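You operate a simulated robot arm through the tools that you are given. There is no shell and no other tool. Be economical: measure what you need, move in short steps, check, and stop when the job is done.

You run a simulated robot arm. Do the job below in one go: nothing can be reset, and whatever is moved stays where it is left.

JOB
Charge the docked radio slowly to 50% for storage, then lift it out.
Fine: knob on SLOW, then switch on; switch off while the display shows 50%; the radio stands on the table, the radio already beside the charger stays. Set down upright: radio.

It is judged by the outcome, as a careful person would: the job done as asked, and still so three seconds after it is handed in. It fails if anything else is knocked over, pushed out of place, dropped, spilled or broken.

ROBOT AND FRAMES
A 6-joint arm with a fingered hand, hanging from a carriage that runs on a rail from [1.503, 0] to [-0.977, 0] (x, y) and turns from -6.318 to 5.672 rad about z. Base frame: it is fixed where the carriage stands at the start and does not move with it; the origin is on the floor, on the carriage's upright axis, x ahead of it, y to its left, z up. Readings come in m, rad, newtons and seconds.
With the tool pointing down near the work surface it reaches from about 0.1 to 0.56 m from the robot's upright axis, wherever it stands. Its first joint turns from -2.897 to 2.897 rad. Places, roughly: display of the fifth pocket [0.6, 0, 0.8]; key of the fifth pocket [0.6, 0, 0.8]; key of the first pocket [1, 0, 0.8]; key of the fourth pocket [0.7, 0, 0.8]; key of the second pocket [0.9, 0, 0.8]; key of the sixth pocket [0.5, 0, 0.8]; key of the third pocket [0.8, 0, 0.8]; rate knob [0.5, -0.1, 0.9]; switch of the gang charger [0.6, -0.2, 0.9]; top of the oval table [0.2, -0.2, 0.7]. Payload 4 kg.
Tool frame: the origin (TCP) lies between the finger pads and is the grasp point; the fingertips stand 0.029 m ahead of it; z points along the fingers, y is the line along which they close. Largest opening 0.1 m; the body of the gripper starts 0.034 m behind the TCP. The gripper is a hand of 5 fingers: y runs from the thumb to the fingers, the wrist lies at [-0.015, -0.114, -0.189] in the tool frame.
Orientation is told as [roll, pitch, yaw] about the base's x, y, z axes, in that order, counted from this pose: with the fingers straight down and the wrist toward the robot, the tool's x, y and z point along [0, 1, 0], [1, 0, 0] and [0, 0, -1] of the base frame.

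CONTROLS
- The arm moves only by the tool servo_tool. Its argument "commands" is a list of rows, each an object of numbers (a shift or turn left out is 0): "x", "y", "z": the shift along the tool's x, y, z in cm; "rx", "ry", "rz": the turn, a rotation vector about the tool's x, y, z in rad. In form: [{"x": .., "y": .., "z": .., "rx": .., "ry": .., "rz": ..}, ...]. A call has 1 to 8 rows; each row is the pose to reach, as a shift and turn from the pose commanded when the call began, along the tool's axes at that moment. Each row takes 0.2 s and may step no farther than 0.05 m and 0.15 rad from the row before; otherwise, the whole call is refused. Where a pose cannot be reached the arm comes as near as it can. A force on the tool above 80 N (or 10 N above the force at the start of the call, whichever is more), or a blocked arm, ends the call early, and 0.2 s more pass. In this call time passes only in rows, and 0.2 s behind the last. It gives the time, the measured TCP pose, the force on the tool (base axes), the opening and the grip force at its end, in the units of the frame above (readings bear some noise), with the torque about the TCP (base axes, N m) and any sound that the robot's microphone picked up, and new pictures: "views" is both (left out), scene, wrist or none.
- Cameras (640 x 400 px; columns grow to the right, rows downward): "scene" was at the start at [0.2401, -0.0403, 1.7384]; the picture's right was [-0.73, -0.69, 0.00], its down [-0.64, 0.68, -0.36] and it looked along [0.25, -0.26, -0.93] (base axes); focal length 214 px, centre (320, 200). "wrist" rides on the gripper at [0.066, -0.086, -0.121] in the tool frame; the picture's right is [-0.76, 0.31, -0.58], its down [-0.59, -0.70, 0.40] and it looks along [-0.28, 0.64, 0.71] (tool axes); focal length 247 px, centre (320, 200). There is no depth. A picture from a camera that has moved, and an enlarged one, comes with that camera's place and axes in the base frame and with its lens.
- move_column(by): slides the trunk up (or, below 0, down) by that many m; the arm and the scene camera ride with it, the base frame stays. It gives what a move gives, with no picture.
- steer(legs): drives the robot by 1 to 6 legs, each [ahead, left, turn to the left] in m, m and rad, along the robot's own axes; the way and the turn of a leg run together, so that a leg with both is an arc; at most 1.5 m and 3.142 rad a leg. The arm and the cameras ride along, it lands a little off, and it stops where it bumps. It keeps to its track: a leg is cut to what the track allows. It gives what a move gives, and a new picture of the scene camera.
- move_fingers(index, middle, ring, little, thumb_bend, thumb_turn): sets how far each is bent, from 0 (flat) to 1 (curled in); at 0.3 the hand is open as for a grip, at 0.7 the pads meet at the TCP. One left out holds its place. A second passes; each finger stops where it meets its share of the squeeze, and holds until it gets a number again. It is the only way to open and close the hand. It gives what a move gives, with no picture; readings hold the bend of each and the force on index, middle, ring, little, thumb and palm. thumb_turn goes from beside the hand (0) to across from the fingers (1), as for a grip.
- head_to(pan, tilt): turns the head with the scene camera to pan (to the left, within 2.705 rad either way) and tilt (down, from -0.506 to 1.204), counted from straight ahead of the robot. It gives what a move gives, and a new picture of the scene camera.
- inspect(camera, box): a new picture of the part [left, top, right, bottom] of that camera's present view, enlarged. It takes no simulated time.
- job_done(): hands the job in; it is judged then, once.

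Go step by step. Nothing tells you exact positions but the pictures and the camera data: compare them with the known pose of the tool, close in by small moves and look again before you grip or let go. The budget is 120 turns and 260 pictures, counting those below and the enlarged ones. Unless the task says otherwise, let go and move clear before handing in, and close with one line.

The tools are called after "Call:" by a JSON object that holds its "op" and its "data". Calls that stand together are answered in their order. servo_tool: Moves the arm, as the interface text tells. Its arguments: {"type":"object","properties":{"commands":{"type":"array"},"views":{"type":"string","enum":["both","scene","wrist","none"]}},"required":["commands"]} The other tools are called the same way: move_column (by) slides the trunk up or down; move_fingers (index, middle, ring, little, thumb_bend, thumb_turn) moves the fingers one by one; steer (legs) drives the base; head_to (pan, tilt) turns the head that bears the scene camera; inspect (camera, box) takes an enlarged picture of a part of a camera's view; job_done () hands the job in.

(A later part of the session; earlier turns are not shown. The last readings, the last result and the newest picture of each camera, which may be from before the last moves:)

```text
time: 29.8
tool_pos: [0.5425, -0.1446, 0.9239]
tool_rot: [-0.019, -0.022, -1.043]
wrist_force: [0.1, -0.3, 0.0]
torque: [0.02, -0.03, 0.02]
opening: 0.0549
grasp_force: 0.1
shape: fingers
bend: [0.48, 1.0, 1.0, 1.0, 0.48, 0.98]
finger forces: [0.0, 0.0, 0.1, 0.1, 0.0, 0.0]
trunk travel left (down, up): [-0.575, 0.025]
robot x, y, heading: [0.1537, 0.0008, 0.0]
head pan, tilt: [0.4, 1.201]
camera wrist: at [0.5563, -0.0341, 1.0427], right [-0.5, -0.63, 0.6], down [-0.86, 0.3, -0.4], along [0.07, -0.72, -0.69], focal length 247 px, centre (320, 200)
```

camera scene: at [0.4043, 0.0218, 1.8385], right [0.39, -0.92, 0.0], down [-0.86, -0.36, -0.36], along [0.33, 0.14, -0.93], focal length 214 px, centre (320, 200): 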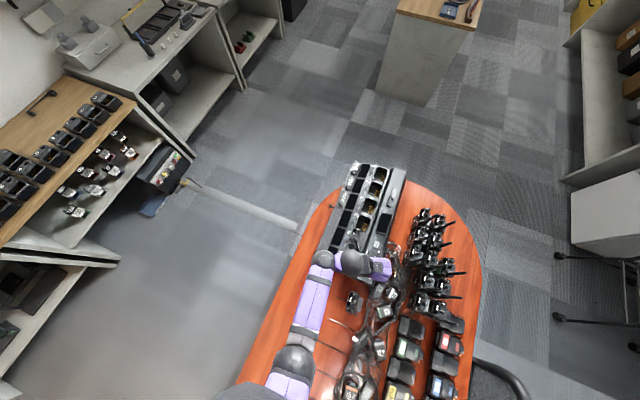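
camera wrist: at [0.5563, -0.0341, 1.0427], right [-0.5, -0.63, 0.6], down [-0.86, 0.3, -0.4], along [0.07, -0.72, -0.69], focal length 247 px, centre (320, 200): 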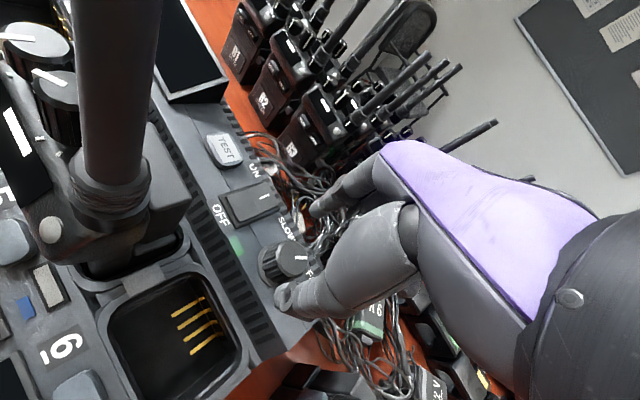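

Call:
{"op": "servo_tool", "data": {"commands": [{"z": 1.0}, {"z": 1.9, "y": -0.2}, {"z": 2.7, "y": -0.2}], "views": "none"}}

Call:
{"op": "move_fingers", "data": {"index": 0.68, "thumb_bend": 0.69}}

Call:
{"op": "inspect", "data": {"camera": "wrist", "box": [220, 130, 400, 310]}}

```text
time: 30.6
tool_pos: [0.5402, -0.143, 0.896]
tool_rot: [-0.019, -0.021, -1.044]
wrist_force: [-1.2, 0.1, 0.2]
torque: [-0.02, 0.0, 0.03]
opening: 0.0546
grasp_force: 0.0
shape: fingers
bend: [0.48, 1.0, 1.0, 1.0, 0.48, 0.98]
finger forces: [0.1, 0.0, 0.0, 0.0, 0.0, 0.0]
trunk travel left (down, up): [-0.575, 0.025]
robot x, y, heading: [0.153, 0.0024, 0.004]
head pan, tilt: [0.4, 1.201]
```

```text
time: 31.6
tool_pos: [0.5403, -0.1434, 0.8978]
tool_rot: [-0.017, -0.02, -1.042]
wrist_force: [2.0, -3.3, 0.0]
torque: [-0.04, -0.07, -0.02]
opening: 0.0251
grasp_force: 6.4
shape: fingers
bend: [0.6, 1.0, 1.0, 1.0, 0.64, 0.98]
finger forces: [8.1, 0.0, 0.0, 0.0, 4.8, 0.1]
trunk travel left (down, up): [-0.575, 0.025]
robot x, y, heading: [0.1512, 0.0005, 0.001]
head pan, tilt: [0.4, 1.201]
```

```text
2.22 times, centred on (310, 220) of wrist
camera zoom: at [0.5546, -0.0331, 1.0154], right [-0.5, -0.63, 0.6], down [-0.86, 0.3, -0.4], along [0.07, -0.72, -0.69], focal length 549 px, centre (342, 156)
```

zoom: 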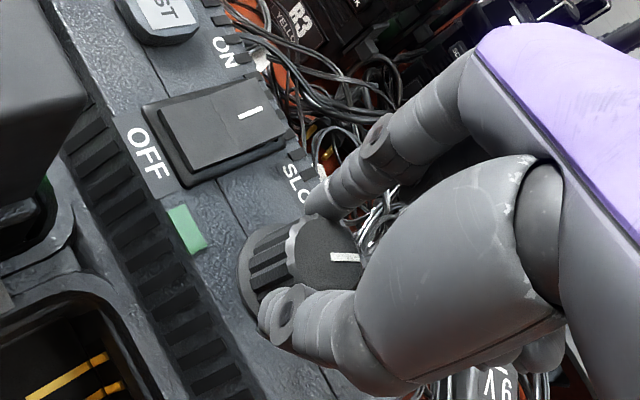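

Gripped firmly; twisting the first stroke.

Call:
{"op": "servo_tool", "data": {"commands": [{"rz": -0.1}, {"rz": -0.2}, {"rz": -0.3}, {"rz": -0.4}, {"rz": -0.5}], "views": "none"}}

Call:
{"op": "inspect", "data": {"camera": "wrist", "box": [220, 130, 400, 310]}}

```text
time: 32.8
tool_pos: [0.5419, -0.1442, 0.8979]
tool_rot: [-0.027, -0.008, -0.544]
wrist_force: [1.3, -2.7, 0.0]
torque: [-0.02, -0.04, -0.01]
opening: 0.0243
grasp_force: 5.8
shape: fingers
bend: [0.6, 1.0, 1.0, 1.0, 0.65, 0.98]
finger forces: [6.8, 0.0, 0.0, 0.0, 5.1, 0.0]
trunk travel left (down, up): [-0.575, 0.025]
robot x, y, heading: [0.1482, -0.0033, -0.0]
head pan, tilt: [0.4, 1.201]
```

```text
2.22 times, centred on (310, 220) of wrist
camera zoom: at [0.502, -0.04, 1.0159], right [-0.13, -0.79, 0.6], down [-0.91, -0.15, -0.39], along [0.4, -0.59, -0.7], focal length 549 px, centre (342, 156)
```

zoom: 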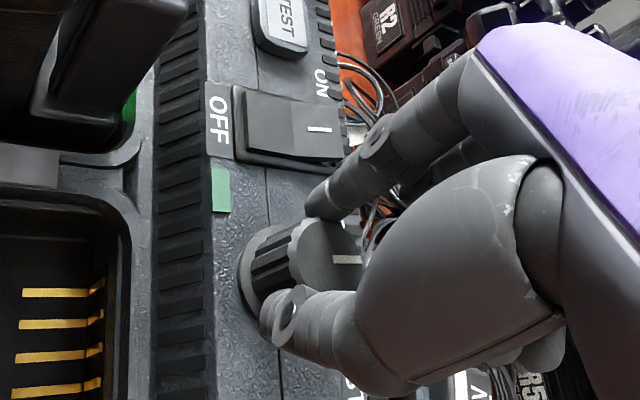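

The knob turned with the hand by half a radian. I'll go a bit further.

Call:
{"op": "servo_tool", "data": {"commands": [{"rz": -0.1}, {"rz": -0.2}], "views": "none"}}

Call:
{"op": "inspect", "data": {"camera": "wrist", "box": [220, 130, 400, 310]}}

```text
time: 33.4
tool_pos: [0.5391, -0.142, 0.8983]
tool_rot: [-0.029, -0.004, -0.343]
wrist_force: [1.9, -2.7, -1.8]
torque: [-0.08, -0.05, 0.01]
opening: 0.0242
grasp_force: 5.8
shape: fingers
bend: [0.6, 1.0, 1.0, 1.0, 0.65, 0.98]
finger forces: [6.9, 0.1, 0.1, 0.0, 3.8, 0.0]
trunk travel left (down, up): [-0.575, 0.025]
robot x, y, heading: [0.1531, 0.0009, -0.0]
head pan, tilt: [0.4, 1.201]
```

```text
2.22 times, centred on (310, 220) of wrist
camera zoom: at [0.4825, -0.0496, 1.017], right [0.04, -0.8, 0.6], down [-0.86, -0.33, -0.39], along [0.5, -0.5, -0.7], focal length 549 px, centre (342, 156)
```

zoom: 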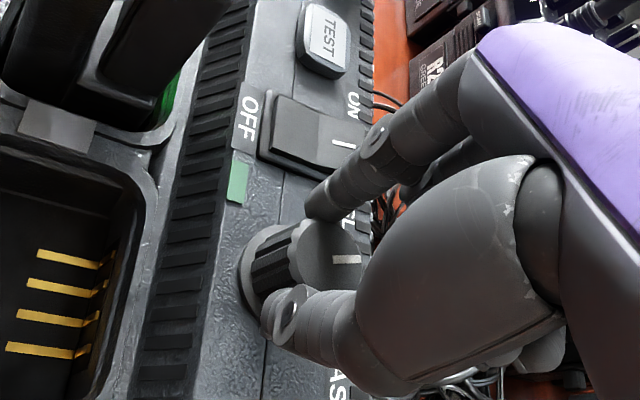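

About 0.7 rad done. I'll loosen slightly, lift off, turn back and take a new grip.

Call:
{"op": "move_fingers", "data": {"index": 0.57, "thumb_bend": 0.5}}

Call:
{"op": "servo_tool", "data": {"commands": [{"z": -1}, {"z": -2}, {"z": -3}, {"z": -3, "rz": 0.14}, {"z": -3, "rz": 0.28}, {"z": -3, "rz": 0.42}, {"z": -3, "rz": 0.56}, {"z": -3, "rz": 0.7}], "views": "none"}}

Call:
{"op": "move_fingers", "data": {"index": 0.48, "thumb_bend": 0.48}}

Call:
{"op": "inspect", "data": {"camera": "wrist", "box": [200, 130, 380, 310]}}

```text
time: 34.4
tool_pos: [0.5396, -0.1424, 0.8977]
tool_rot: [-0.027, -0.004, -0.344]
wrist_force: [-0.5, -0.7, -0.9]
torque: [-0.01, 0.0, 0.0]
opening: 0.0425
grasp_force: 0.1
shape: fingers
bend: [0.56, 1.0, 1.0, 1.0, 0.5, 0.98]
finger forces: [0.0, 0.1, 0.0, 0.1, 0.0, 0.0]
trunk travel left (down, up): [-0.575, 0.025]
robot x, y, heading: [0.1471, -0.0024, 0.0]
head pan, tilt: [0.4, 1.201]
```

```text
time: 36.2
tool_pos: [0.5402, -0.1412, 0.9283]
tool_rot: [-0.02, -0.023, -1.046]
wrist_force: [0.5, -0.6, -0.7]
torque: [0.01, -0.03, 0.0]
opening: 0.0424
grasp_force: 0.0
shape: fingers
bend: [0.56, 1.0, 1.0, 1.0, 0.5, 0.98]
finger forces: [0.0, 0.0, 0.0, 0.0, 0.0, 0.0]
trunk travel left (down, up): [-0.575, 0.025]
robot x, y, heading: [0.1516, 0.0022, -0.003]
head pan, tilt: [0.4, 1.201]
```

```text
time: 37.2
tool_pos: [0.5405, -0.1434, 0.9271]
tool_rot: [-0.019, -0.021, -1.043]
wrist_force: [-0.3, -0.4, -0.2]
torque: [0.02, 0.03, 0.0]
opening: 0.0547
grasp_force: 0.0
shape: fingers
bend: [0.48, 1.0, 1.0, 1.0, 0.48, 0.98]
finger forces: [0.1, 0.0, 0.0, 0.0, 0.1, 0.0]
trunk travel left (down, up): [-0.575, 0.025]
robot x, y, heading: [0.1513, -0.0005, -0.001]
head pan, tilt: [0.4, 1.201]
```

```text
2.22 times, centred on (290, 220) of wrist
camera zoom: at [0.5547, -0.0321, 1.0456], right [-0.5, -0.63, 0.6], down [-0.86, 0.3, -0.4], along [0.07, -0.72, -0.69], focal length 549 px, centre (387, 156)
```

zoom: 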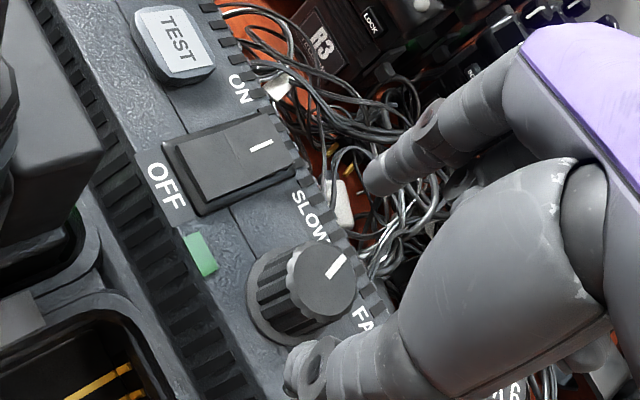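

The pointer is now about midway (≈−77°), and SLOW lies around −50°. One more stroke.

Call:
{"op": "servo_tool", "data": {"commands": [{"z": 1.0}, {"z": 2.0}, {"z": 2.9}], "views": "none"}}

Call:
{"op": "move_fingers", "data": {"index": 0.68, "thumb_bend": 0.69}}

Call:
{"op": "servo_tool", "data": {"commands": [{"rz": -0.1}, {"rz": -0.2}, {"rz": -0.3}, {"rz": -0.4}, {"rz": -0.5}], "views": "none"}}

Call:
{"op": "inspect", "data": {"camera": "wrist", "box": [220, 130, 400, 310]}}

```text
time: 38.0
tool_pos: [0.5408, -0.1436, 0.8997]
tool_rot: [-0.018, -0.02, -1.044]
wrist_force: [-0.1, -0.3, -0.6]
torque: [0.01, -0.03, 0.02]
opening: 0.055
grasp_force: 0.0
shape: fingers
bend: [0.48, 1.0, 1.0, 1.0, 0.48, 0.98]
finger forces: [0.0, 0.0, 0.0, 0.0, 0.1, 0.0]
trunk travel left (down, up): [-0.575, 0.025]
robot x, y, heading: [0.149, -0.001, -0.0]
head pan, tilt: [0.4, 1.201]
```

```text
time: 39.0
tool_pos: [0.5412, -0.1442, 0.8996]
tool_rot: [-0.019, -0.021, -1.044]
wrist_force: [1.7, -0.9, 1.2]
torque: [-0.05, -0.03, -0.01]
opening: 0.0247
grasp_force: 6.2
shape: fingers
bend: [0.6, 1.0, 1.0, 1.0, 0.64, 0.97]
finger forces: [7.2, 0.1, 0.0, 0.0, 5.2, 0.1]
trunk travel left (down, up): [-0.575, 0.025]
robot x, y, heading: [0.1511, 0.0039, -0.001]
head pan, tilt: [0.4, 1.201]
```

```text
time: 40.2
tool_pos: [0.5414, -0.1446, 0.8983]
tool_rot: [-0.026, -0.012, -0.542]
wrist_force: [1.5, -2.2, 5.8]
torque: [-0.02, -0.05, 0.04]
opening: 0.0244
grasp_force: 6.9
shape: fingers
bend: [0.6, 1.0, 1.0, 1.0, 0.65, 0.98]
finger forces: [7.2, 0.0, 0.1, 0.0, 6.3, 0.0]
trunk travel left (down, up): [-0.575, 0.025]
robot x, y, heading: [0.1502, -0.0034, -0.001]
head pan, tilt: [0.4, 1.201]
```

```text
2.22 times, centred on (310, 220) of wrist
camera zoom: at [0.5019, -0.0402, 1.0172], right [-0.13, -0.79, 0.6], down [-0.91, -0.15, -0.39], along [0.4, -0.59, -0.7], focal length 549 px, centre (342, 156)
```

zoom: 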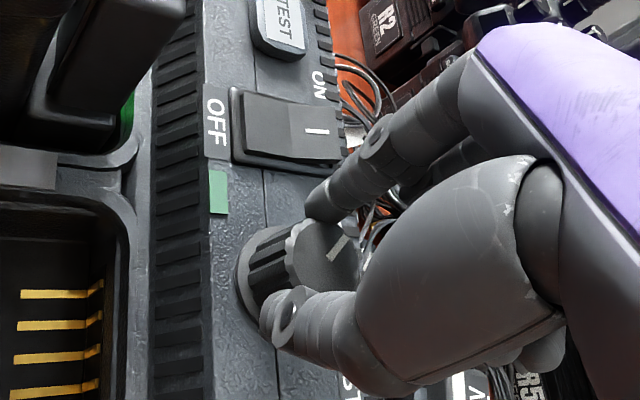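

Call:
{"op": "servo_tool", "data": {"commands": [{"rz": -0.1}], "views": "none"}}

Call:
{"op": "move_fingers", "data": {"index": 0.57, "thumb_bend": 0.5}}

Call:
{"op": "servo_tool", "data": {"commands": [{"z": -1}, {"z": -2}, {"z": -3}, {"z": -3, "rz": 0.14}, {"z": -3, "rz": 0.28}, {"z": -3, "rz": 0.42}, {"z": -3, "rz": 0.56}], "views": "none"}}

Call:
{"op": "inspect", "data": {"camera": "wrist", "box": [200, 130, 380, 310]}}

```text
time: 40.6
tool_pos: [0.5406, -0.1442, 0.8987]
tool_rot: [-0.027, -0.007, -0.443]
wrist_force: [1.5, -1.8, 3.6]
torque: [-0.08, -0.06, -0.05]
opening: 0.0241
grasp_force: 5.7
shape: fingers
bend: [0.6, 1.0, 1.0, 1.0, 0.65, 0.97]
finger forces: [6.7, 0.0, 0.1, 0.0, 5.4, 0.0]
trunk travel left (down, up): [-0.575, 0.025]
robot x, y, heading: [0.1496, -0.0003, -0.002]
head pan, tilt: [0.4, 1.201]
```

```text
time: 41.6
tool_pos: [0.5396, -0.1428, 0.8983]
tool_rot: [-0.025, -0.007, -0.443]
wrist_force: [0.3, 0.4, 0.1]
torque: [0.01, 0.02, -0.01]
opening: 0.0428
grasp_force: 0.1
shape: fingers
bend: [0.56, 1.0, 1.0, 1.0, 0.5, 0.97]
finger forces: [0.0, 0.1, 0.0, 0.0, 0.0, 0.0]
trunk travel left (down, up): [-0.575, 0.025]
robot x, y, heading: [0.1504, -0.001, -0.004]
head pan, tilt: [0.4, 1.201]
```

```text
time: 43.2
tool_pos: [0.5412, -0.1427, 0.9283]
tool_rot: [-0.018, -0.019, -1.006]
wrist_force: [-0.1, -1.2, 0.4]
torque: [-0.01, -0.01, 0.02]
opening: 0.0427
grasp_force: 0.2
shape: fingers
bend: [0.56, 1.0, 1.0, 1.0, 0.5, 0.98]
finger forces: [0.1, 0.0, 0.0, 0.0, 0.0, 0.0]
trunk travel left (down, up): [-0.575, 0.025]
robot x, y, heading: [0.1541, 0.0055, 0.002]
head pan, tilt: [0.4, 1.201]
```

```text
2.22 times, centred on (290, 220) of wrist
camera zoom: at [0.551, -0.032, 1.047], right [-0.47, -0.65, 0.6], down [-0.88, 0.27, -0.4], along [0.1, -0.71, -0.69], focal length 549 px, centre (387, 156)
```

zoom: 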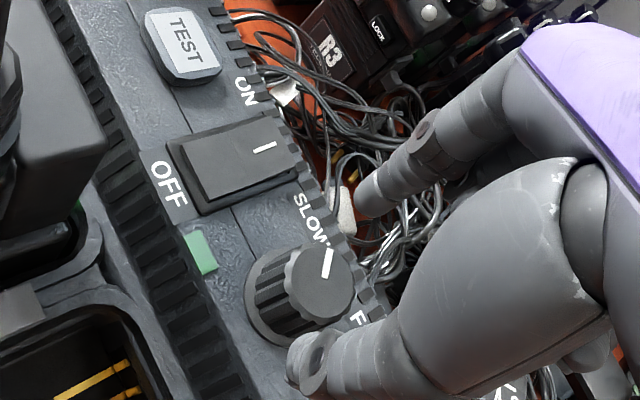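

Call:
{"op": "servo_tool", "data": {"commands": [{"z": -4, "y": -1}, {"z": -8, "y": -3}, {"z": -9, "y": -5}, {"z": -9, "y": -8}], "views": "none"}}

Call:
{"op": "inspect", "data": {"camera": "wrist", "box": [200, 200, 320, 320]}}

Call:
{"op": "inspect", "data": {"camera": "scene", "box": [330, 210, 430, 285]}}

```text
time: 44.2
tool_pos: [0.4969, -0.0733, 1.0173]
tool_rot: [-0.019, -0.019, -1.005]
wrist_force: [0.9, -0.3, -0.1]
torque: [0.01, -0.01, 0.0]
opening: 0.0427
grasp_force: 0.1
shape: fingers
bend: [0.56, 1.0, 1.0, 1.0, 0.5, 0.98]
finger forces: [0.0, 0.1, 0.1, 0.0, 0.0, 0.0]
trunk travel left (down, up): [-0.575, 0.025]
robot x, y, heading: [0.1535, 0.0003, -0.003]
head pan, tilt: [0.4, 1.201]
```

```text
3.33 times, centred on (260, 260) of wrist
camera zoom: at [0.5075, 0.0367, 1.1346], right [-0.47, -0.65, 0.6], down [-0.88, 0.27, -0.4], along [0.1, -0.71, -0.69], focal length 823 px, centre (520, 0)
```

zoom: 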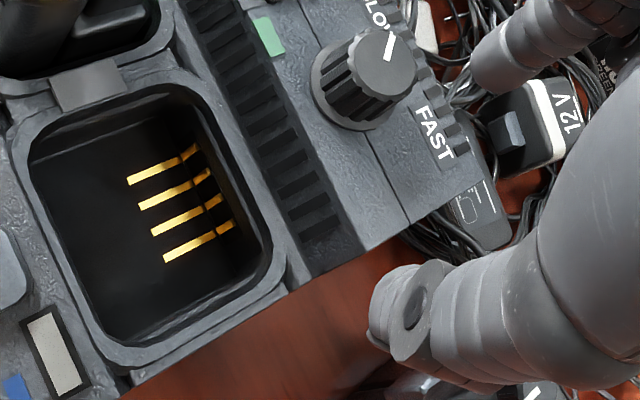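

```text
5.33 times, centred on (380, 248) of scene
camera zoom: at [0.4043, 0.0217, 1.8385], right [0.39, -0.92, 0.0], down [-0.86, -0.36, -0.36], along [0.33, 0.14, -0.93], focal length 1144 px, centre (0, -53)
```

zoom: 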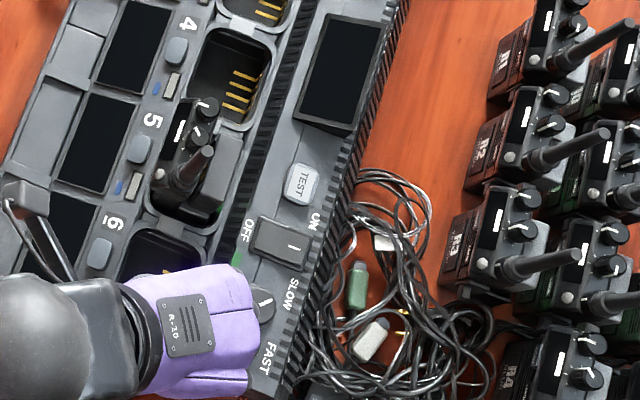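

Call:
{"op": "inspect", "data": {"camera": "scene", "box": [366, 245, 396, 270]}}

```text
16.00 times, centred on (381, 258) of scene
camera zoom: at [0.4043, 0.0217, 1.8385], right [0.39, -0.92, 0.0], down [-0.86, -0.36, -0.36], along [0.33, 0.14, -0.93], focal length 3432 px, centre (-656, -720)
```

zoom: 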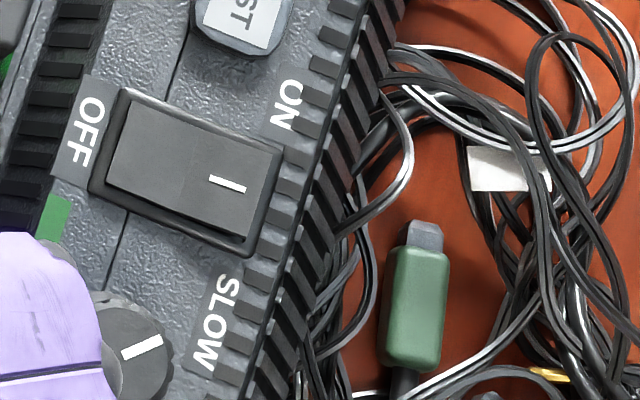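

The pointer is now at about −48°, right at SLOW, having started at about −138°. Next I'll pinch index and thumb into a poker and move above the rocker's ON end at about [0.592, −0.16].

Call:
{"op": "move_fingers", "data": {"index": 0.7, "thumb_bend": 0.7}}

Call:
{"op": "servo_tool", "data": {"commands": [{"y": 4}, {"y": 8.4, "rz": -0.1}, {"y": 9.5, "x": 0.8, "rz": -0.23}, {"y": 10.5, "x": 1.6, "rz": -0.36, "z": 1}, {"y": 11.5, "x": 2.4, "rz": -0.49, "z": 2}, {"y": 12.5, "x": 3.3, "rz": -0.62, "z": 3}, {"y": 12.5, "x": 3.3, "rz": -0.65, "z": 5}]}}

Call:
{"op": "inspect", "data": {"camera": "wrist", "box": [200, 130, 380, 310]}}

```text
time: 45.2
tool_pos: [0.4977, -0.0734, 1.0171]
tool_rot: [-0.018, -0.019, -1.002]
wrist_force: [0.4, 0.0, 0.4]
torque: [0.02, 0.0, 0.01]
opening: 0.0018
grasp_force: 0.1
shape: fingers
bend: [0.7, 1.0, 1.0, 1.0, 0.7, 0.98]
finger forces: [0.0, 0.0, 0.0, 0.0, 0.1, 0.0]
trunk travel left (down, up): [-0.575, 0.025]
robot x, y, heading: [0.1524, 0.0014, -0.004]
head pan, tilt: [0.4, 1.201]
```

```text
time: 46.8
tool_pos: [0.5926, -0.1627, 0.9678]
tool_rot: [-0.028, -0.004, -0.353]
wrist_force: [-0.1, 0.3, -0.6]
torque: [0.01, 0.0, 0.0]
opening: 0.0016
grasp_force: 0.0
shape: fingers
bend: [0.7, 1.0, 1.0, 1.0, 0.7, 0.98]
finger forces: [0.0, 0.0, 0.0, 0.1, 0.1, 0.1]
trunk travel left (down, up): [-0.575, 0.025]
robot x, y, heading: [0.1531, 0.0007, 0.001]
head pan, tilt: [0.4, 1.201]
camera scene: at [0.4043, 0.0218, 1.8385], right [0.39, -0.92, 0.0], down [-0.86, -0.36, -0.36], along [0.33, 0.14, -0.93], focal length 214 px, centre (320, 200)
camera wrist: at [0.5351, -0.0674, 1.0872], right [0.03, -0.8, 0.6], down [-0.87, -0.32, -0.39], along [0.5, -0.51, -0.7], focal length 247 px, centre (320, 200)
```

scene: 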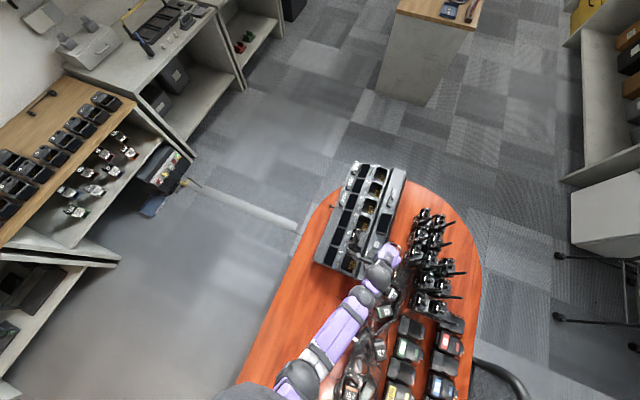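
wrist: 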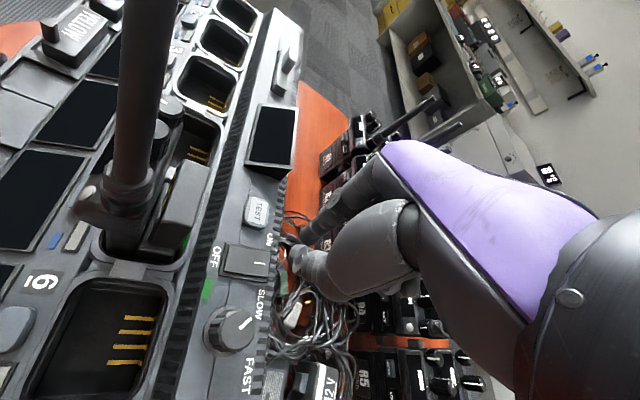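

```text
2.22 times, centred on (290, 220) of wrist
camera zoom: at [0.5351, -0.0674, 1.0872], right [0.03, -0.8, 0.6], down [-0.87, -0.32, -0.39], along [0.5, -0.51, -0.7], focal length 549 px, centre (387, 156)
```

zoom: 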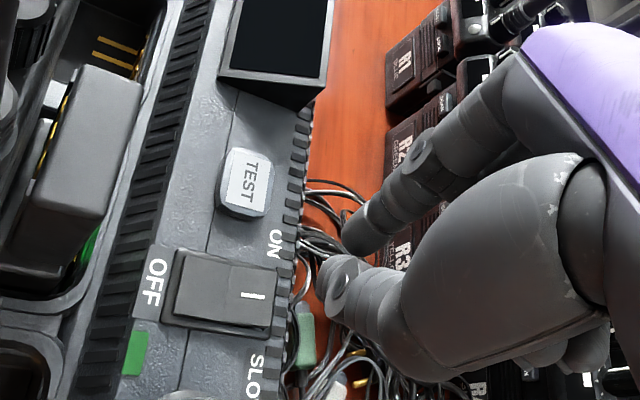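

The view confirms the ON half at about [0.594, −0.157]. Lowering to just above it.

Call:
{"op": "servo_tool", "data": {"commands": [{"x": 0.2, "z": 2}, {"x": 0.2, "z": 4}, {"x": 0.2, "z": 5.3}], "views": "none"}}

Call:
{"op": "inspect", "data": {"camera": "wrist", "box": [200, 130, 380, 310]}}

```text
time: 47.6
tool_pos: [0.5925, -0.1606, 0.9142]
tool_rot: [-0.029, -0.004, -0.356]
wrist_force: [-0.4, 0.1, 0.0]
torque: [0.01, -0.02, 0.02]
opening: 0.0019
grasp_force: 0.1
shape: fingers
bend: [0.7, 1.0, 1.0, 1.0, 0.7, 0.98]
finger forces: [0.1, 0.0, 0.0, 0.0, 0.1, 0.0]
trunk travel left (down, up): [-0.575, 0.025]
robot x, y, heading: [0.1496, 0.0016, -0.004]
head pan, tilt: [0.4, 1.201]
```

```text
2.22 times, centred on (290, 220) of wrist
camera zoom: at [0.5353, -0.0671, 1.0339], right [0.03, -0.8, 0.6], down [-0.87, -0.32, -0.39], along [0.5, -0.51, -0.7], focal length 549 px, centre (387, 156)
```

zoom: 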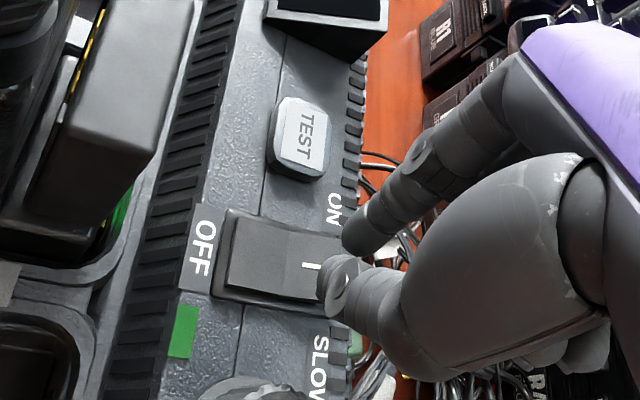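

The poker is over the ON end. Pressing down slowly.

Call:
{"op": "servo_tool", "data": {"commands": [{"x": 0.3, "z": 0.6}, {"x": 0.3, "z": 1.0}, {"x": 0.3, "z": 1.3}, {"x": 0.3, "z": 1.6}], "views": "none"}}

Call:
{"op": "inspect", "data": {"camera": "wrist", "box": [200, 130, 380, 310]}}

Call:
{"op": "inspect", "data": {"camera": "scene", "box": [310, 190, 410, 265]}}

```text
time: 48.6
tool_pos: [0.5945, -0.1586, 0.8999]
tool_rot: [-0.027, -0.002, -0.353]
wrist_force: [-0.5, -0.7, 0.0]
torque: [0.04, 0.02, -0.03]
opening: 0.0017
grasp_force: 0.0
shape: fingers
bend: [0.7, 1.0, 1.0, 1.0, 0.7, 0.98]
finger forces: [0.0, 0.0, 0.0, 0.0, 0.0, 0.1]
trunk travel left (down, up): [-0.575, 0.025]
robot x, y, heading: [0.1508, 0.0002, -0.001]
head pan, tilt: [0.4, 1.201]
```

```text
2.22 times, centred on (290, 220) of wrist
camera zoom: at [0.5368, -0.0645, 1.0189], right [0.03, -0.8, 0.6], down [-0.87, -0.32, -0.39], along [0.5, -0.51, -0.7], focal length 549 px, centre (387, 156)
```

zoom: 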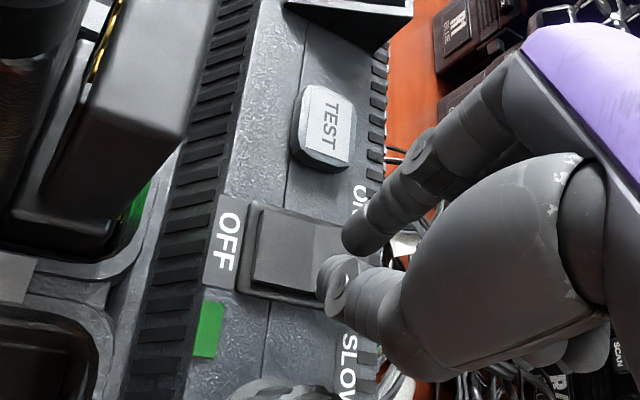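

```text
5.33 times, centred on (360, 228) of scene
camera zoom: at [0.4043, 0.0218, 1.8384], right [0.39, -0.92, 0.0], down [-0.86, -0.36, -0.36], along [0.33, 0.14, -0.93], focal length 1144 px, centre (107, 53)
```

zoom: 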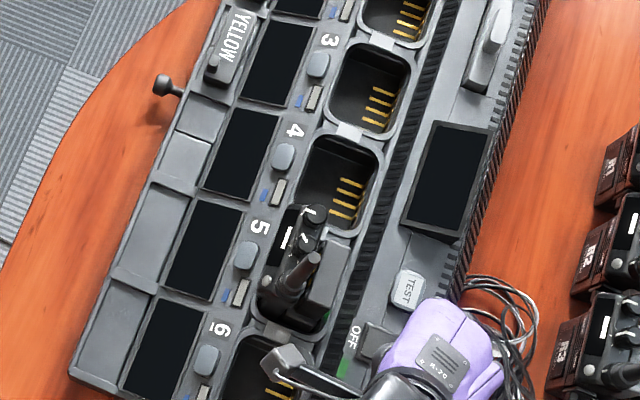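

No contact yet; continuing down.

Call:
{"op": "servo_tool", "data": {"commands": [{"z": 0.3}, {"z": 0.6}, {"z": 0.9}, {"z": 1.1}], "views": "none"}}

Call:
{"op": "inspect", "data": {"camera": "scene", "box": [310, 190, 410, 265]}}

```text
time: 49.6
tool_pos: [0.5942, -0.1589, 0.8892]
tool_rot: [-0.028, -0.004, -0.355]
wrist_force: [0.0, -0.1, 0.3]
torque: [0.0, 0.05, 0.02]
opening: 0.0016
grasp_force: 0.3
shape: fingers
bend: [0.7, 1.0, 1.0, 1.0, 0.7, 0.98]
finger forces: [0.3, 0.0, 0.0, 0.0, 0.0, 0.1]
trunk travel left (down, up): [-0.575, 0.025]
robot x, y, heading: [0.1487, 0.0018, 0.001]
head pan, tilt: [0.4, 1.201]
```

```text
5.33 times, centred on (360, 228) of scene
camera zoom: at [0.4043, 0.0218, 1.8385], right [0.39, -0.92, 0.0], down [-0.86, -0.36, -0.36], along [0.33, 0.14, -0.93], focal length 1144 px, centre (107, 53)
```

zoom: 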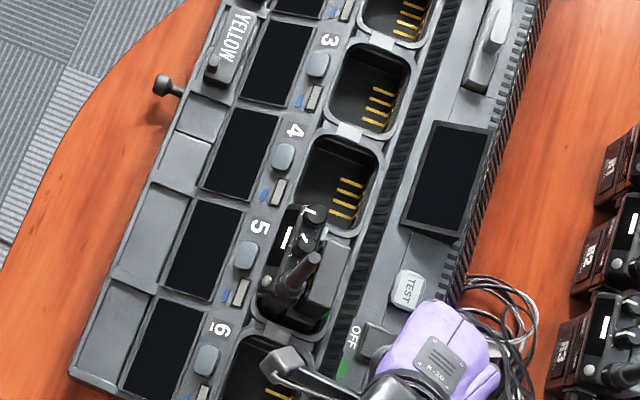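

Call:
{"op": "servo_tool", "data": {"commands": [{"z": 0.2}, {"z": 0.4}, {"z": 0.6}], "views": "none"}}

Call:
{"op": "inspect", "data": {"camera": "scene", "box": [310, 190, 410, 265]}}

Call:
{"op": "inspect", "data": {"camera": "wrist", "box": [200, 130, 380, 310]}}

```text
time: 50.4
tool_pos: [0.5983, -0.1616, 0.8862]
tool_rot: [-0.027, -0.012, -0.353]
wrist_force: [-14.8, 5.5, 51.1]
torque: [0.61, 0.88, 0.05]
opening: 0.0045
grasp_force: 27.0
shape: fingers
bend: [0.7, 1.0, 1.0, 1.0, 0.73, 0.98]
finger forces: [0.0, 0.2, 0.1, 0.0, 54.1, 0.0]
trunk travel left (down, up): [-0.575, 0.025]
robot x, y, heading: [0.1509, 0.001, -0.0]
head pan, tilt: [0.4, 1.201]
```

```text
5.33 times, centred on (360, 228) of scene
camera zoom: at [0.4042, 0.0219, 1.8394], right [0.39, -0.92, 0.0], down [-0.86, -0.36, -0.36], along [0.33, 0.14, -0.93], focal length 1144 px, centre (107, 53)
```

zoom: 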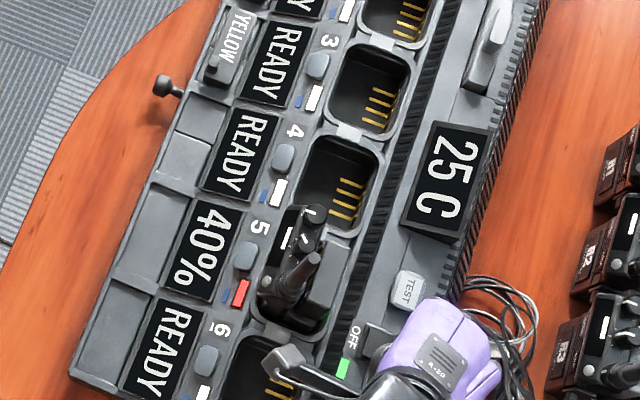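

```text
2.22 times, centred on (290, 220) of wrist
camera zoom: at [0.5398, -0.0663, 1.0045], right [0.02, -0.8, 0.6], down [-0.86, -0.32, -0.39], along [0.5, -0.51, -0.7], focal length 549 px, centre (387, 156)
```

zoom: 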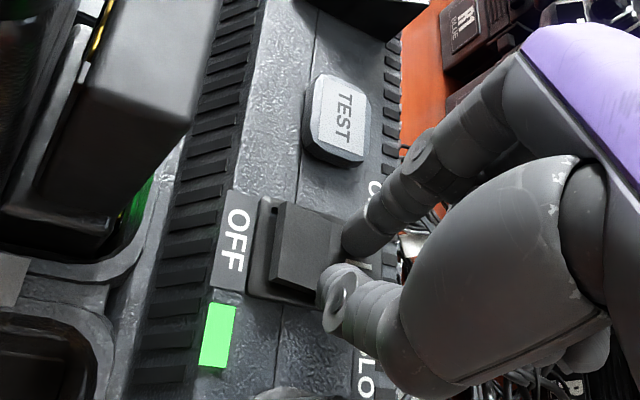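

The switch is on: display 5 shows 40% with a red light, and the green lamp is lit. I'll lift and hover over the OFF end while watching the display.

Call:
{"op": "servo_tool", "data": {"commands": [{"z": -1}, {"z": -2.2}, {"z": -2.4, "x": 1.1, "y": -0.4}, {"z": -2.4, "x": 2.3, "y": -0.8}], "views": "none"}}

Call:
{"op": "inspect", "data": {"camera": "scene", "box": [310, 190, 410, 265]}}

Call:
{"op": "inspect", "data": {"camera": "wrist", "box": [160, 100, 380, 320]}}

```text
time: 51.4
tool_pos: [0.5943, -0.1338, 0.9074]
tool_rot: [-0.029, -0.002, -0.355]
wrist_force: [-1.1, 0.1, -0.1]
torque: [-0.01, 0.0, 0.04]
opening: 0.0012
grasp_force: 0.1
shape: fingers
bend: [0.7, 1.0, 1.0, 1.0, 0.7, 0.98]
finger forces: [0.0, 0.0, 0.0, 0.0, 0.0, 0.1]
trunk travel left (down, up): [-0.575, 0.025]
robot x, y, heading: [0.1504, 0.0016, -0.011]
head pan, tilt: [0.4, 1.201]
```

```text
5.33 times, centred on (360, 228) of scene
camera zoom: at [0.4043, 0.0217, 1.8384], right [0.39, -0.92, 0.0], down [-0.86, -0.36, -0.36], along [0.33, 0.14, -0.93], focal length 1144 px, centre (107, 53)
```

zoom: 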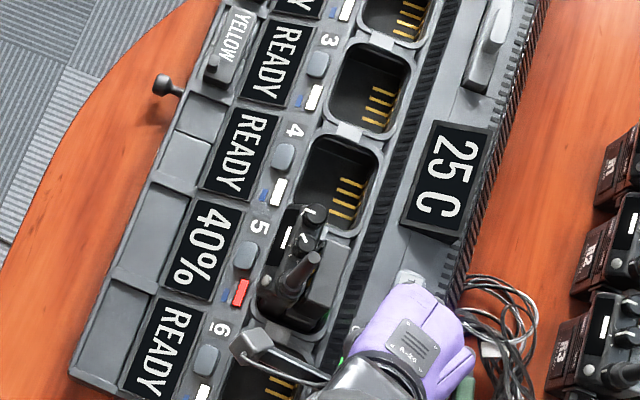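

```text
1.82 times, centred on (270, 210) of wrist
camera zoom: at [0.5374, -0.0406, 1.0262], right [0.03, -0.8, 0.6], down [-0.87, -0.32, -0.38], along [0.5, -0.51, -0.7], focal length 449 px, centre (411, 182)
```

zoom: 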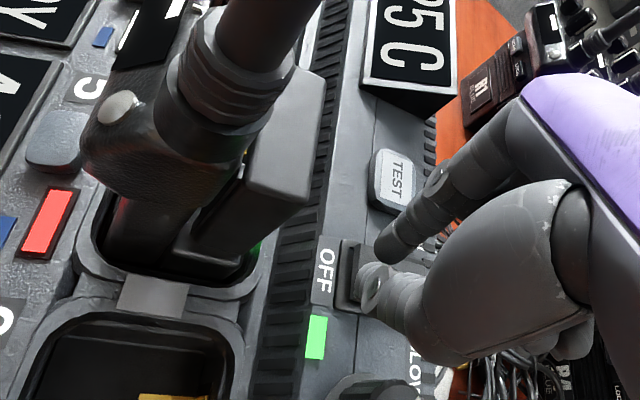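

Hovering over OFF and still at 40%. I'll lower slightly and let time pass.

Call:
{"op": "servo_tool", "data": {"commands": [{"z": 0.3}, {"z": 0.5}, {"z": 0.5}, {"z": 0.5}, {"z": 0.5}, {"z": 0.5}, {"z": 0.5}, {"z": 0.5}], "views": "none"}}

Call:
{"op": "inspect", "data": {"camera": "scene", "box": [310, 190, 410, 265]}}

```text
time: 53.2
tool_pos: [0.5941, -0.1341, 0.9018]
tool_rot: [-0.028, -0.004, -0.354]
wrist_force: [-0.4, -0.8, 0.5]
torque: [0.02, 0.0, 0.01]
opening: 0.001
grasp_force: 0.0
shape: fingers
bend: [0.7, 1.0, 1.0, 1.0, 0.7, 0.98]
finger forces: [0.1, 0.0, 0.0, 0.0, 0.1, 0.0]
trunk travel left (down, up): [-0.575, 0.025]
robot x, y, heading: [0.1529, -0.0002, -0.006]
head pan, tilt: [0.4, 1.201]
```

```text
5.33 times, centred on (360, 228) of scene
camera zoom: at [0.4043, 0.0218, 1.8384], right [0.39, -0.92, 0.0], down [-0.86, -0.36, -0.36], along [0.33, 0.14, -0.93], focal length 1144 px, centre (107, 53)
```

zoom: 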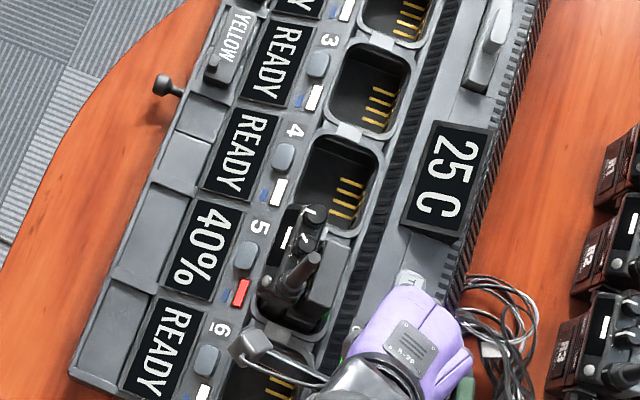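

Call:
{"op": "servo_tool", "data": {"commands": [{}, {}, {}, {}, {}, {}, {}, {}], "views": "none"}}

Call:
{"op": "servo_tool", "data": {"commands": [{}, {}, {}, {}, {}, {}, {}, {}], "views": "none"}}

Call:
{"op": "inspect", "data": {"camera": "scene", "box": [320, 200, 400, 260]}}

```text
time: 55.0
tool_pos: [0.5945, -0.1345, 0.9013]
tool_rot: [-0.028, -0.004, -0.354]
wrist_force: [-0.8, 0.6, -0.4]
torque: [-0.04, 0.01, -0.03]
opening: 0.0011
grasp_force: 0.0
shape: fingers
bend: [0.7, 1.0, 1.0, 1.0, 0.7, 0.98]
finger forces: [0.0, 0.1, 0.0, 0.0, 0.0, 0.0]
trunk travel left (down, up): [-0.575, 0.025]
robot x, y, heading: [0.1548, -0.0009, -0.0]
head pan, tilt: [0.4, 1.201]
```

```text
time: 56.8
tool_pos: [0.5944, -0.1344, 0.9017]
tool_rot: [-0.028, -0.004, -0.354]
wrist_force: [0.3, -0.3, -0.9]
torque: [0.03, -0.01, -0.03]
opening: 0.0012
grasp_force: 0.0
shape: fingers
bend: [0.7, 1.0, 1.0, 1.0, 0.7, 0.98]
finger forces: [0.0, 0.0, 0.0, 0.0, 0.1, 0.1]
trunk travel left (down, up): [-0.575, 0.025]
robot x, y, heading: [0.1485, 0.0009, -0.002]
head pan, tilt: [0.4, 1.201]
```

```text
6.67 times, centred on (360, 230) of scene
camera zoom: at [0.4043, 0.0218, 1.8384], right [0.39, -0.92, 0.0], down [-0.86, -0.36, -0.36], along [0.33, 0.14, -0.93], focal length 1430 px, centre (53, 0)
```

zoom: 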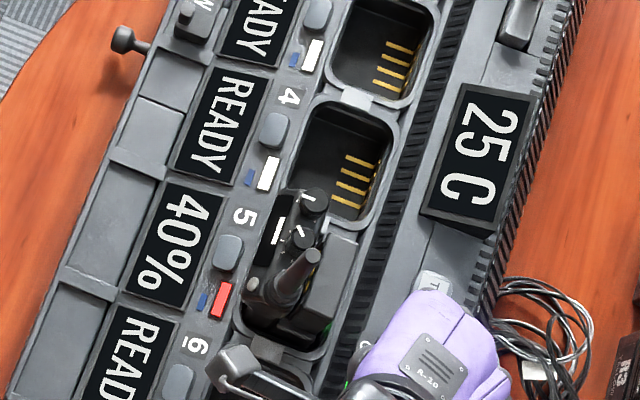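

Call:
{"op": "servo_tool", "data": {"commands": [{}, {}, {}, {}, {}, {}, {}, {}], "views": "none"}}

Call:
{"op": "inspect", "data": {"camera": "scene", "box": [320, 200, 400, 260]}}

Call:
{"op": "servo_tool", "data": {"commands": [{}, {}, {}, {}, {}, {}, {}, {}], "views": "none"}}

Call:
{"op": "inspect", "data": {"camera": "scene", "box": [320, 200, 400, 260]}}

```text
time: 58.6
tool_pos: [0.594, -0.1343, 0.9021]
tool_rot: [-0.028, -0.004, -0.352]
wrist_force: [0.4, -1.1, 1.0]
torque: [0.0, 0.0, 0.01]
opening: 0.0014
grasp_force: 0.1
shape: fingers
bend: [0.7, 1.0, 1.0, 1.0, 0.7, 0.98]
finger forces: [0.1, 0.0, 0.0, 0.0, 0.0, 0.0]
trunk travel left (down, up): [-0.575, 0.025]
robot x, y, heading: [0.1553, 0.0018, -0.005]
head pan, tilt: [0.4, 1.201]
```

```text
6.67 times, centred on (360, 230) of scene
camera zoom: at [0.4043, 0.0218, 1.8384], right [0.39, -0.92, 0.0], down [-0.86, -0.36, -0.36], along [0.33, 0.14, -0.93], focal length 1430 px, centre (53, 0)
```

zoom: 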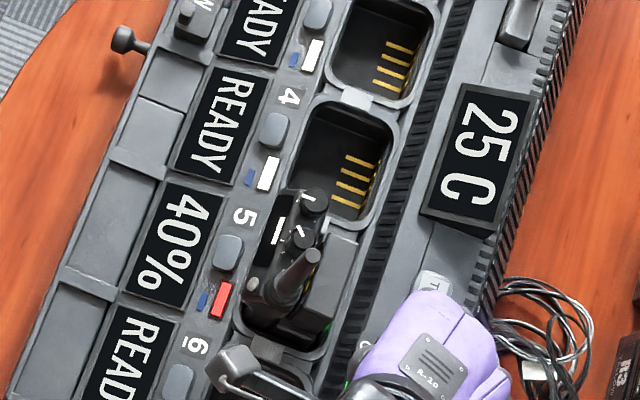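

```text
time: 60.4
tool_pos: [0.593, -0.1352, 0.9021]
tool_rot: [-0.027, -0.003, -0.355]
wrist_force: [-0.4, -0.9, -0.3]
torque: [0.0, 0.0, 0.03]
opening: 0.0012
grasp_force: 0.0
shape: fingers
bend: [0.7, 1.0, 1.0, 1.0, 0.7, 0.98]
finger forces: [0.1, 0.0, 0.0, 0.0, 0.1, 0.0]
trunk travel left (down, up): [-0.575, 0.025]
robot x, y, heading: [0.1484, 0.0013, -0.002]
head pan, tilt: [0.4, 1.201]
```

```text
6.67 times, centred on (360, 230) of scene
camera zoom: at [0.4043, 0.0218, 1.8384], right [0.39, -0.92, 0.0], down [-0.86, -0.36, -0.36], along [0.33, 0.14, -0.93], focal length 1430 px, centre (53, 0)
```

zoom: 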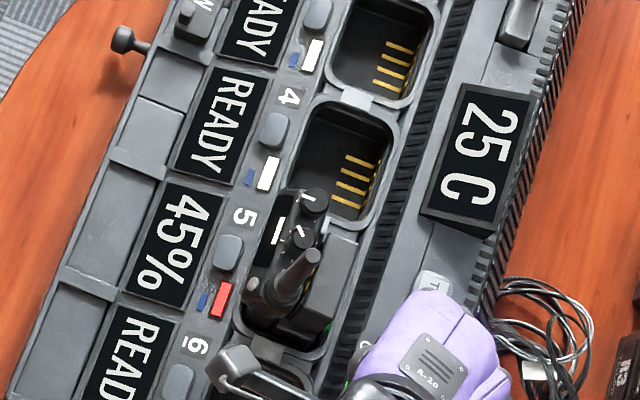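

It went to 45% about 9–10 s after switch-on, so 50% should come near t≈69. Waiting.

Call:
{"op": "servo_tool", "data": {"commands": [{}, {}, {}, {}, {}, {}, {}, {}], "views": "none"}}

Call:
{"op": "servo_tool", "data": {"commands": [{}, {}, {}, {}, {}, {}, {}, {}], "views": "none"}}

Call:
{"op": "servo_tool", "data": {"commands": [{}, {}, {}, {}, {}, {}, {}, {}], "views": "none"}}

Call:
{"op": "inspect", "data": {"camera": "scene", "box": [320, 200, 400, 260]}}

Call:
{"op": "servo_tool", "data": {"commands": [{}, {}, {}, {}, {}, {}, {}, {}], "views": "none"}}

Call:
{"op": "inspect", "data": {"camera": "scene", "box": [320, 200, 400, 260]}}

```text
time: 62.2
tool_pos: [0.5933, -0.1322, 0.9009]
tool_rot: [-0.027, -0.003, -0.354]
wrist_force: [-0.3, -0.1, 0.3]
torque: [-0.01, 0.0, 0.0]
opening: 0.0012
grasp_force: 0.0
shape: fingers
bend: [0.7, 1.0, 1.0, 1.0, 0.7, 0.98]
finger forces: [0.0, 0.0, 0.0, 0.0, 0.0, 0.0]
trunk travel left (down, up): [-0.575, 0.025]
robot x, y, heading: [0.1535, 0.0006, -0.005]
head pan, tilt: [0.4, 1.201]
```

```text
time: 64.0
tool_pos: [0.594, -0.1342, 0.901]
tool_rot: [-0.028, -0.003, -0.355]
wrist_force: [-0.4, 0.1, 1.0]
torque: [0.01, 0.04, -0.01]
opening: 0.0011
grasp_force: 0.0
shape: fingers
bend: [0.7, 1.0, 1.0, 1.0, 0.7, 0.98]
finger forces: [0.2, 0.1, 0.0, 0.1, 0.1, 0.0]
trunk travel left (down, up): [-0.575, 0.025]
robot x, y, heading: [0.1533, 0.0003, -0.0]
head pan, tilt: [0.4, 1.201]
```

```text
time: 65.8
tool_pos: [0.5941, -0.1348, 0.9019]
tool_rot: [-0.029, -0.002, -0.355]
wrist_force: [-0.5, -0.1, -0.1]
torque: [-0.01, -0.03, -0.01]
opening: 0.0012
grasp_force: 0.1
shape: fingers
bend: [0.7, 1.0, 1.0, 1.0, 0.7, 0.98]
finger forces: [0.1, 0.1, 0.0, 0.0, 0.0, 0.1]
trunk travel left (down, up): [-0.575, 0.025]
robot x, y, heading: [0.1499, 0.0002, -0.005]
head pan, tilt: [0.4, 1.201]
```

```text
6.67 times, centred on (360, 230) of scene
camera zoom: at [0.4043, 0.0218, 1.8384], right [0.39, -0.92, 0.0], down [-0.86, -0.36, -0.36], along [0.33, 0.14, -0.93], focal length 1430 px, centre (53, 0)
```

zoom: 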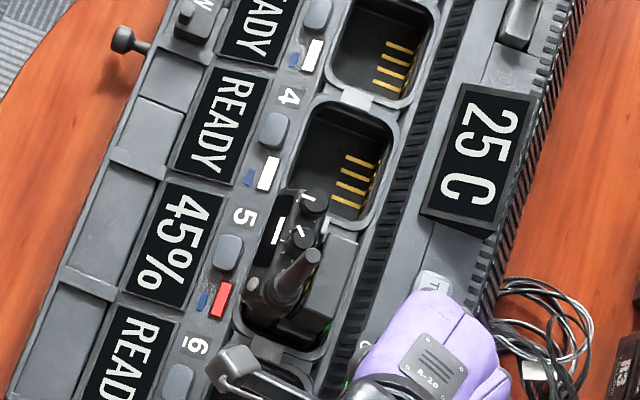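

```text
time: 67.6
tool_pos: [0.5949, -0.1342, 0.9009]
tool_rot: [-0.028, -0.004, -0.355]
wrist_force: [0.2, 0.3, 0.7]
torque: [-0.03, 0.01, 0.01]
opening: 0.0014
grasp_force: 0.1
shape: fingers
bend: [0.7, 1.0, 1.0, 1.0, 0.7, 0.98]
finger forces: [0.0, 0.1, 0.0, 0.0, 0.1, 0.0]
trunk travel left (down, up): [-0.575, 0.025]
robot x, y, heading: [0.1501, -0.0009, -0.001]
head pan, tilt: [0.4, 1.201]
```

```text
6.67 times, centred on (360, 230) of scene
camera zoom: at [0.4043, 0.0218, 1.8384], right [0.39, -0.92, 0.0], down [-0.86, -0.36, -0.36], along [0.33, 0.14, -0.93], focal length 1430 px, centre (53, 0)
```

zoom: 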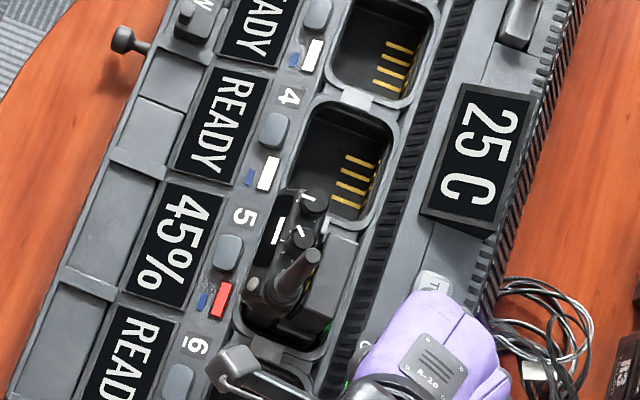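

Call:
{"op": "servo_tool", "data": {"commands": [{}, {}, {}, {}, {}, {}], "views": "none"}}

Call:
{"op": "inspect", "data": {"camera": "scene", "box": [320, 200, 400, 260]}}

```text
time: 69.0
tool_pos: [0.5943, -0.1352, 0.9021]
tool_rot: [-0.029, -0.004, -0.354]
wrist_force: [0.4, 0.7, -0.7]
torque: [0.0, 0.02, 0.0]
opening: 0.0011
grasp_force: 0.1
shape: fingers
bend: [0.7, 1.0, 1.0, 1.0, 0.7, 0.98]
finger forces: [0.0, 0.0, 0.0, 0.0, 0.1, 0.0]
trunk travel left (down, up): [-0.575, 0.025]
robot x, y, heading: [0.1534, 0.0009, -0.003]
head pan, tilt: [0.4, 1.201]
```

```text
6.67 times, centred on (360, 230) of scene
camera zoom: at [0.4043, 0.0218, 1.8384], right [0.39, -0.92, 0.0], down [-0.86, -0.36, -0.36], along [0.33, 0.14, -0.93], focal length 1430 px, centre (53, 0)
```

zoom: 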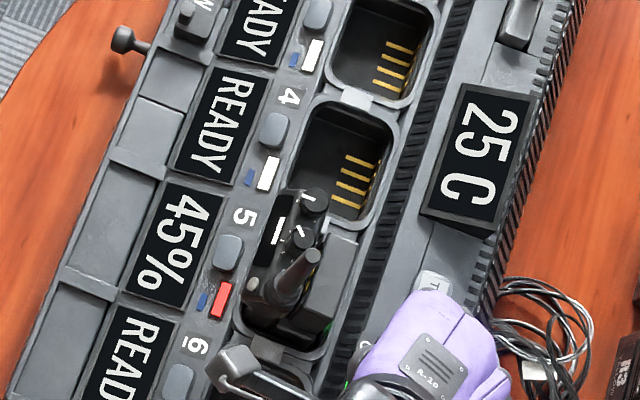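

Call:
{"op": "servo_tool", "data": {"commands": [{}, {}, {}, {}, {}], "views": "none"}}

Call:
{"op": "inspect", "data": {"camera": "scene", "box": [320, 200, 400, 260]}}

```text
time: 70.2
tool_pos: [0.5944, -0.1356, 0.902]
tool_rot: [-0.027, -0.003, -0.353]
wrist_force: [0.1, 0.3, -0.5]
torque: [0.03, 0.0, 0.0]
opening: 0.0012
grasp_force: 0.1
shape: fingers
bend: [0.7, 1.0, 1.0, 1.0, 0.7, 0.98]
finger forces: [0.1, 0.1, 0.0, 0.1, 0.0, 0.1]
trunk travel left (down, up): [-0.575, 0.025]
robot x, y, heading: [0.1526, 0.0001, -0.001]
head pan, tilt: [0.4, 1.201]
```

```text
6.67 times, centred on (360, 230) of scene
camera zoom: at [0.4043, 0.0218, 1.8384], right [0.39, -0.92, 0.0], down [-0.86, -0.36, -0.36], along [0.33, 0.14, -0.93], focal length 1430 px, centre (53, 0)
```

zoom: 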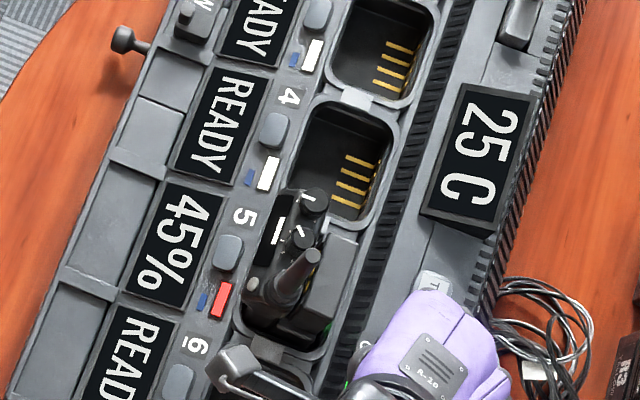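

Call:
{"op": "servo_tool", "data": {"commands": [{}, {}, {}, {}, {}], "views": "none"}}

Call:
{"op": "inspect", "data": {"camera": "scene", "box": [320, 200, 400, 260]}}

```text
time: 71.4
tool_pos: [0.5935, -0.1349, 0.9016]
tool_rot: [-0.028, -0.003, -0.353]
wrist_force: [0.4, 0.2, 0.2]
torque: [-0.05, 0.02, 0.02]
opening: 0.0012
grasp_force: 0.0
shape: fingers
bend: [0.7, 1.0, 1.0, 1.0, 0.7, 0.98]
finger forces: [0.1, 0.0, 0.0, 0.1, 0.0, 0.0]
trunk travel left (down, up): [-0.575, 0.025]
robot x, y, heading: [0.154, -0.0004, -0.0]
head pan, tilt: [0.4, 1.201]
```

```text
6.67 times, centred on (360, 230) of scene
camera zoom: at [0.4043, 0.0218, 1.8384], right [0.39, -0.92, 0.0], down [-0.86, -0.36, -0.36], along [0.33, 0.14, -0.93], focal length 1430 px, centre (53, 0)
```

zoom: 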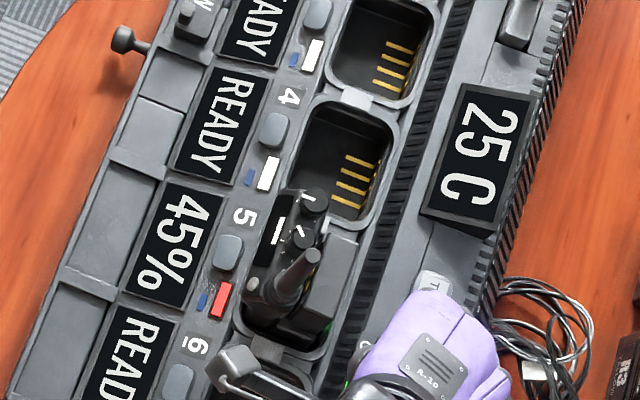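

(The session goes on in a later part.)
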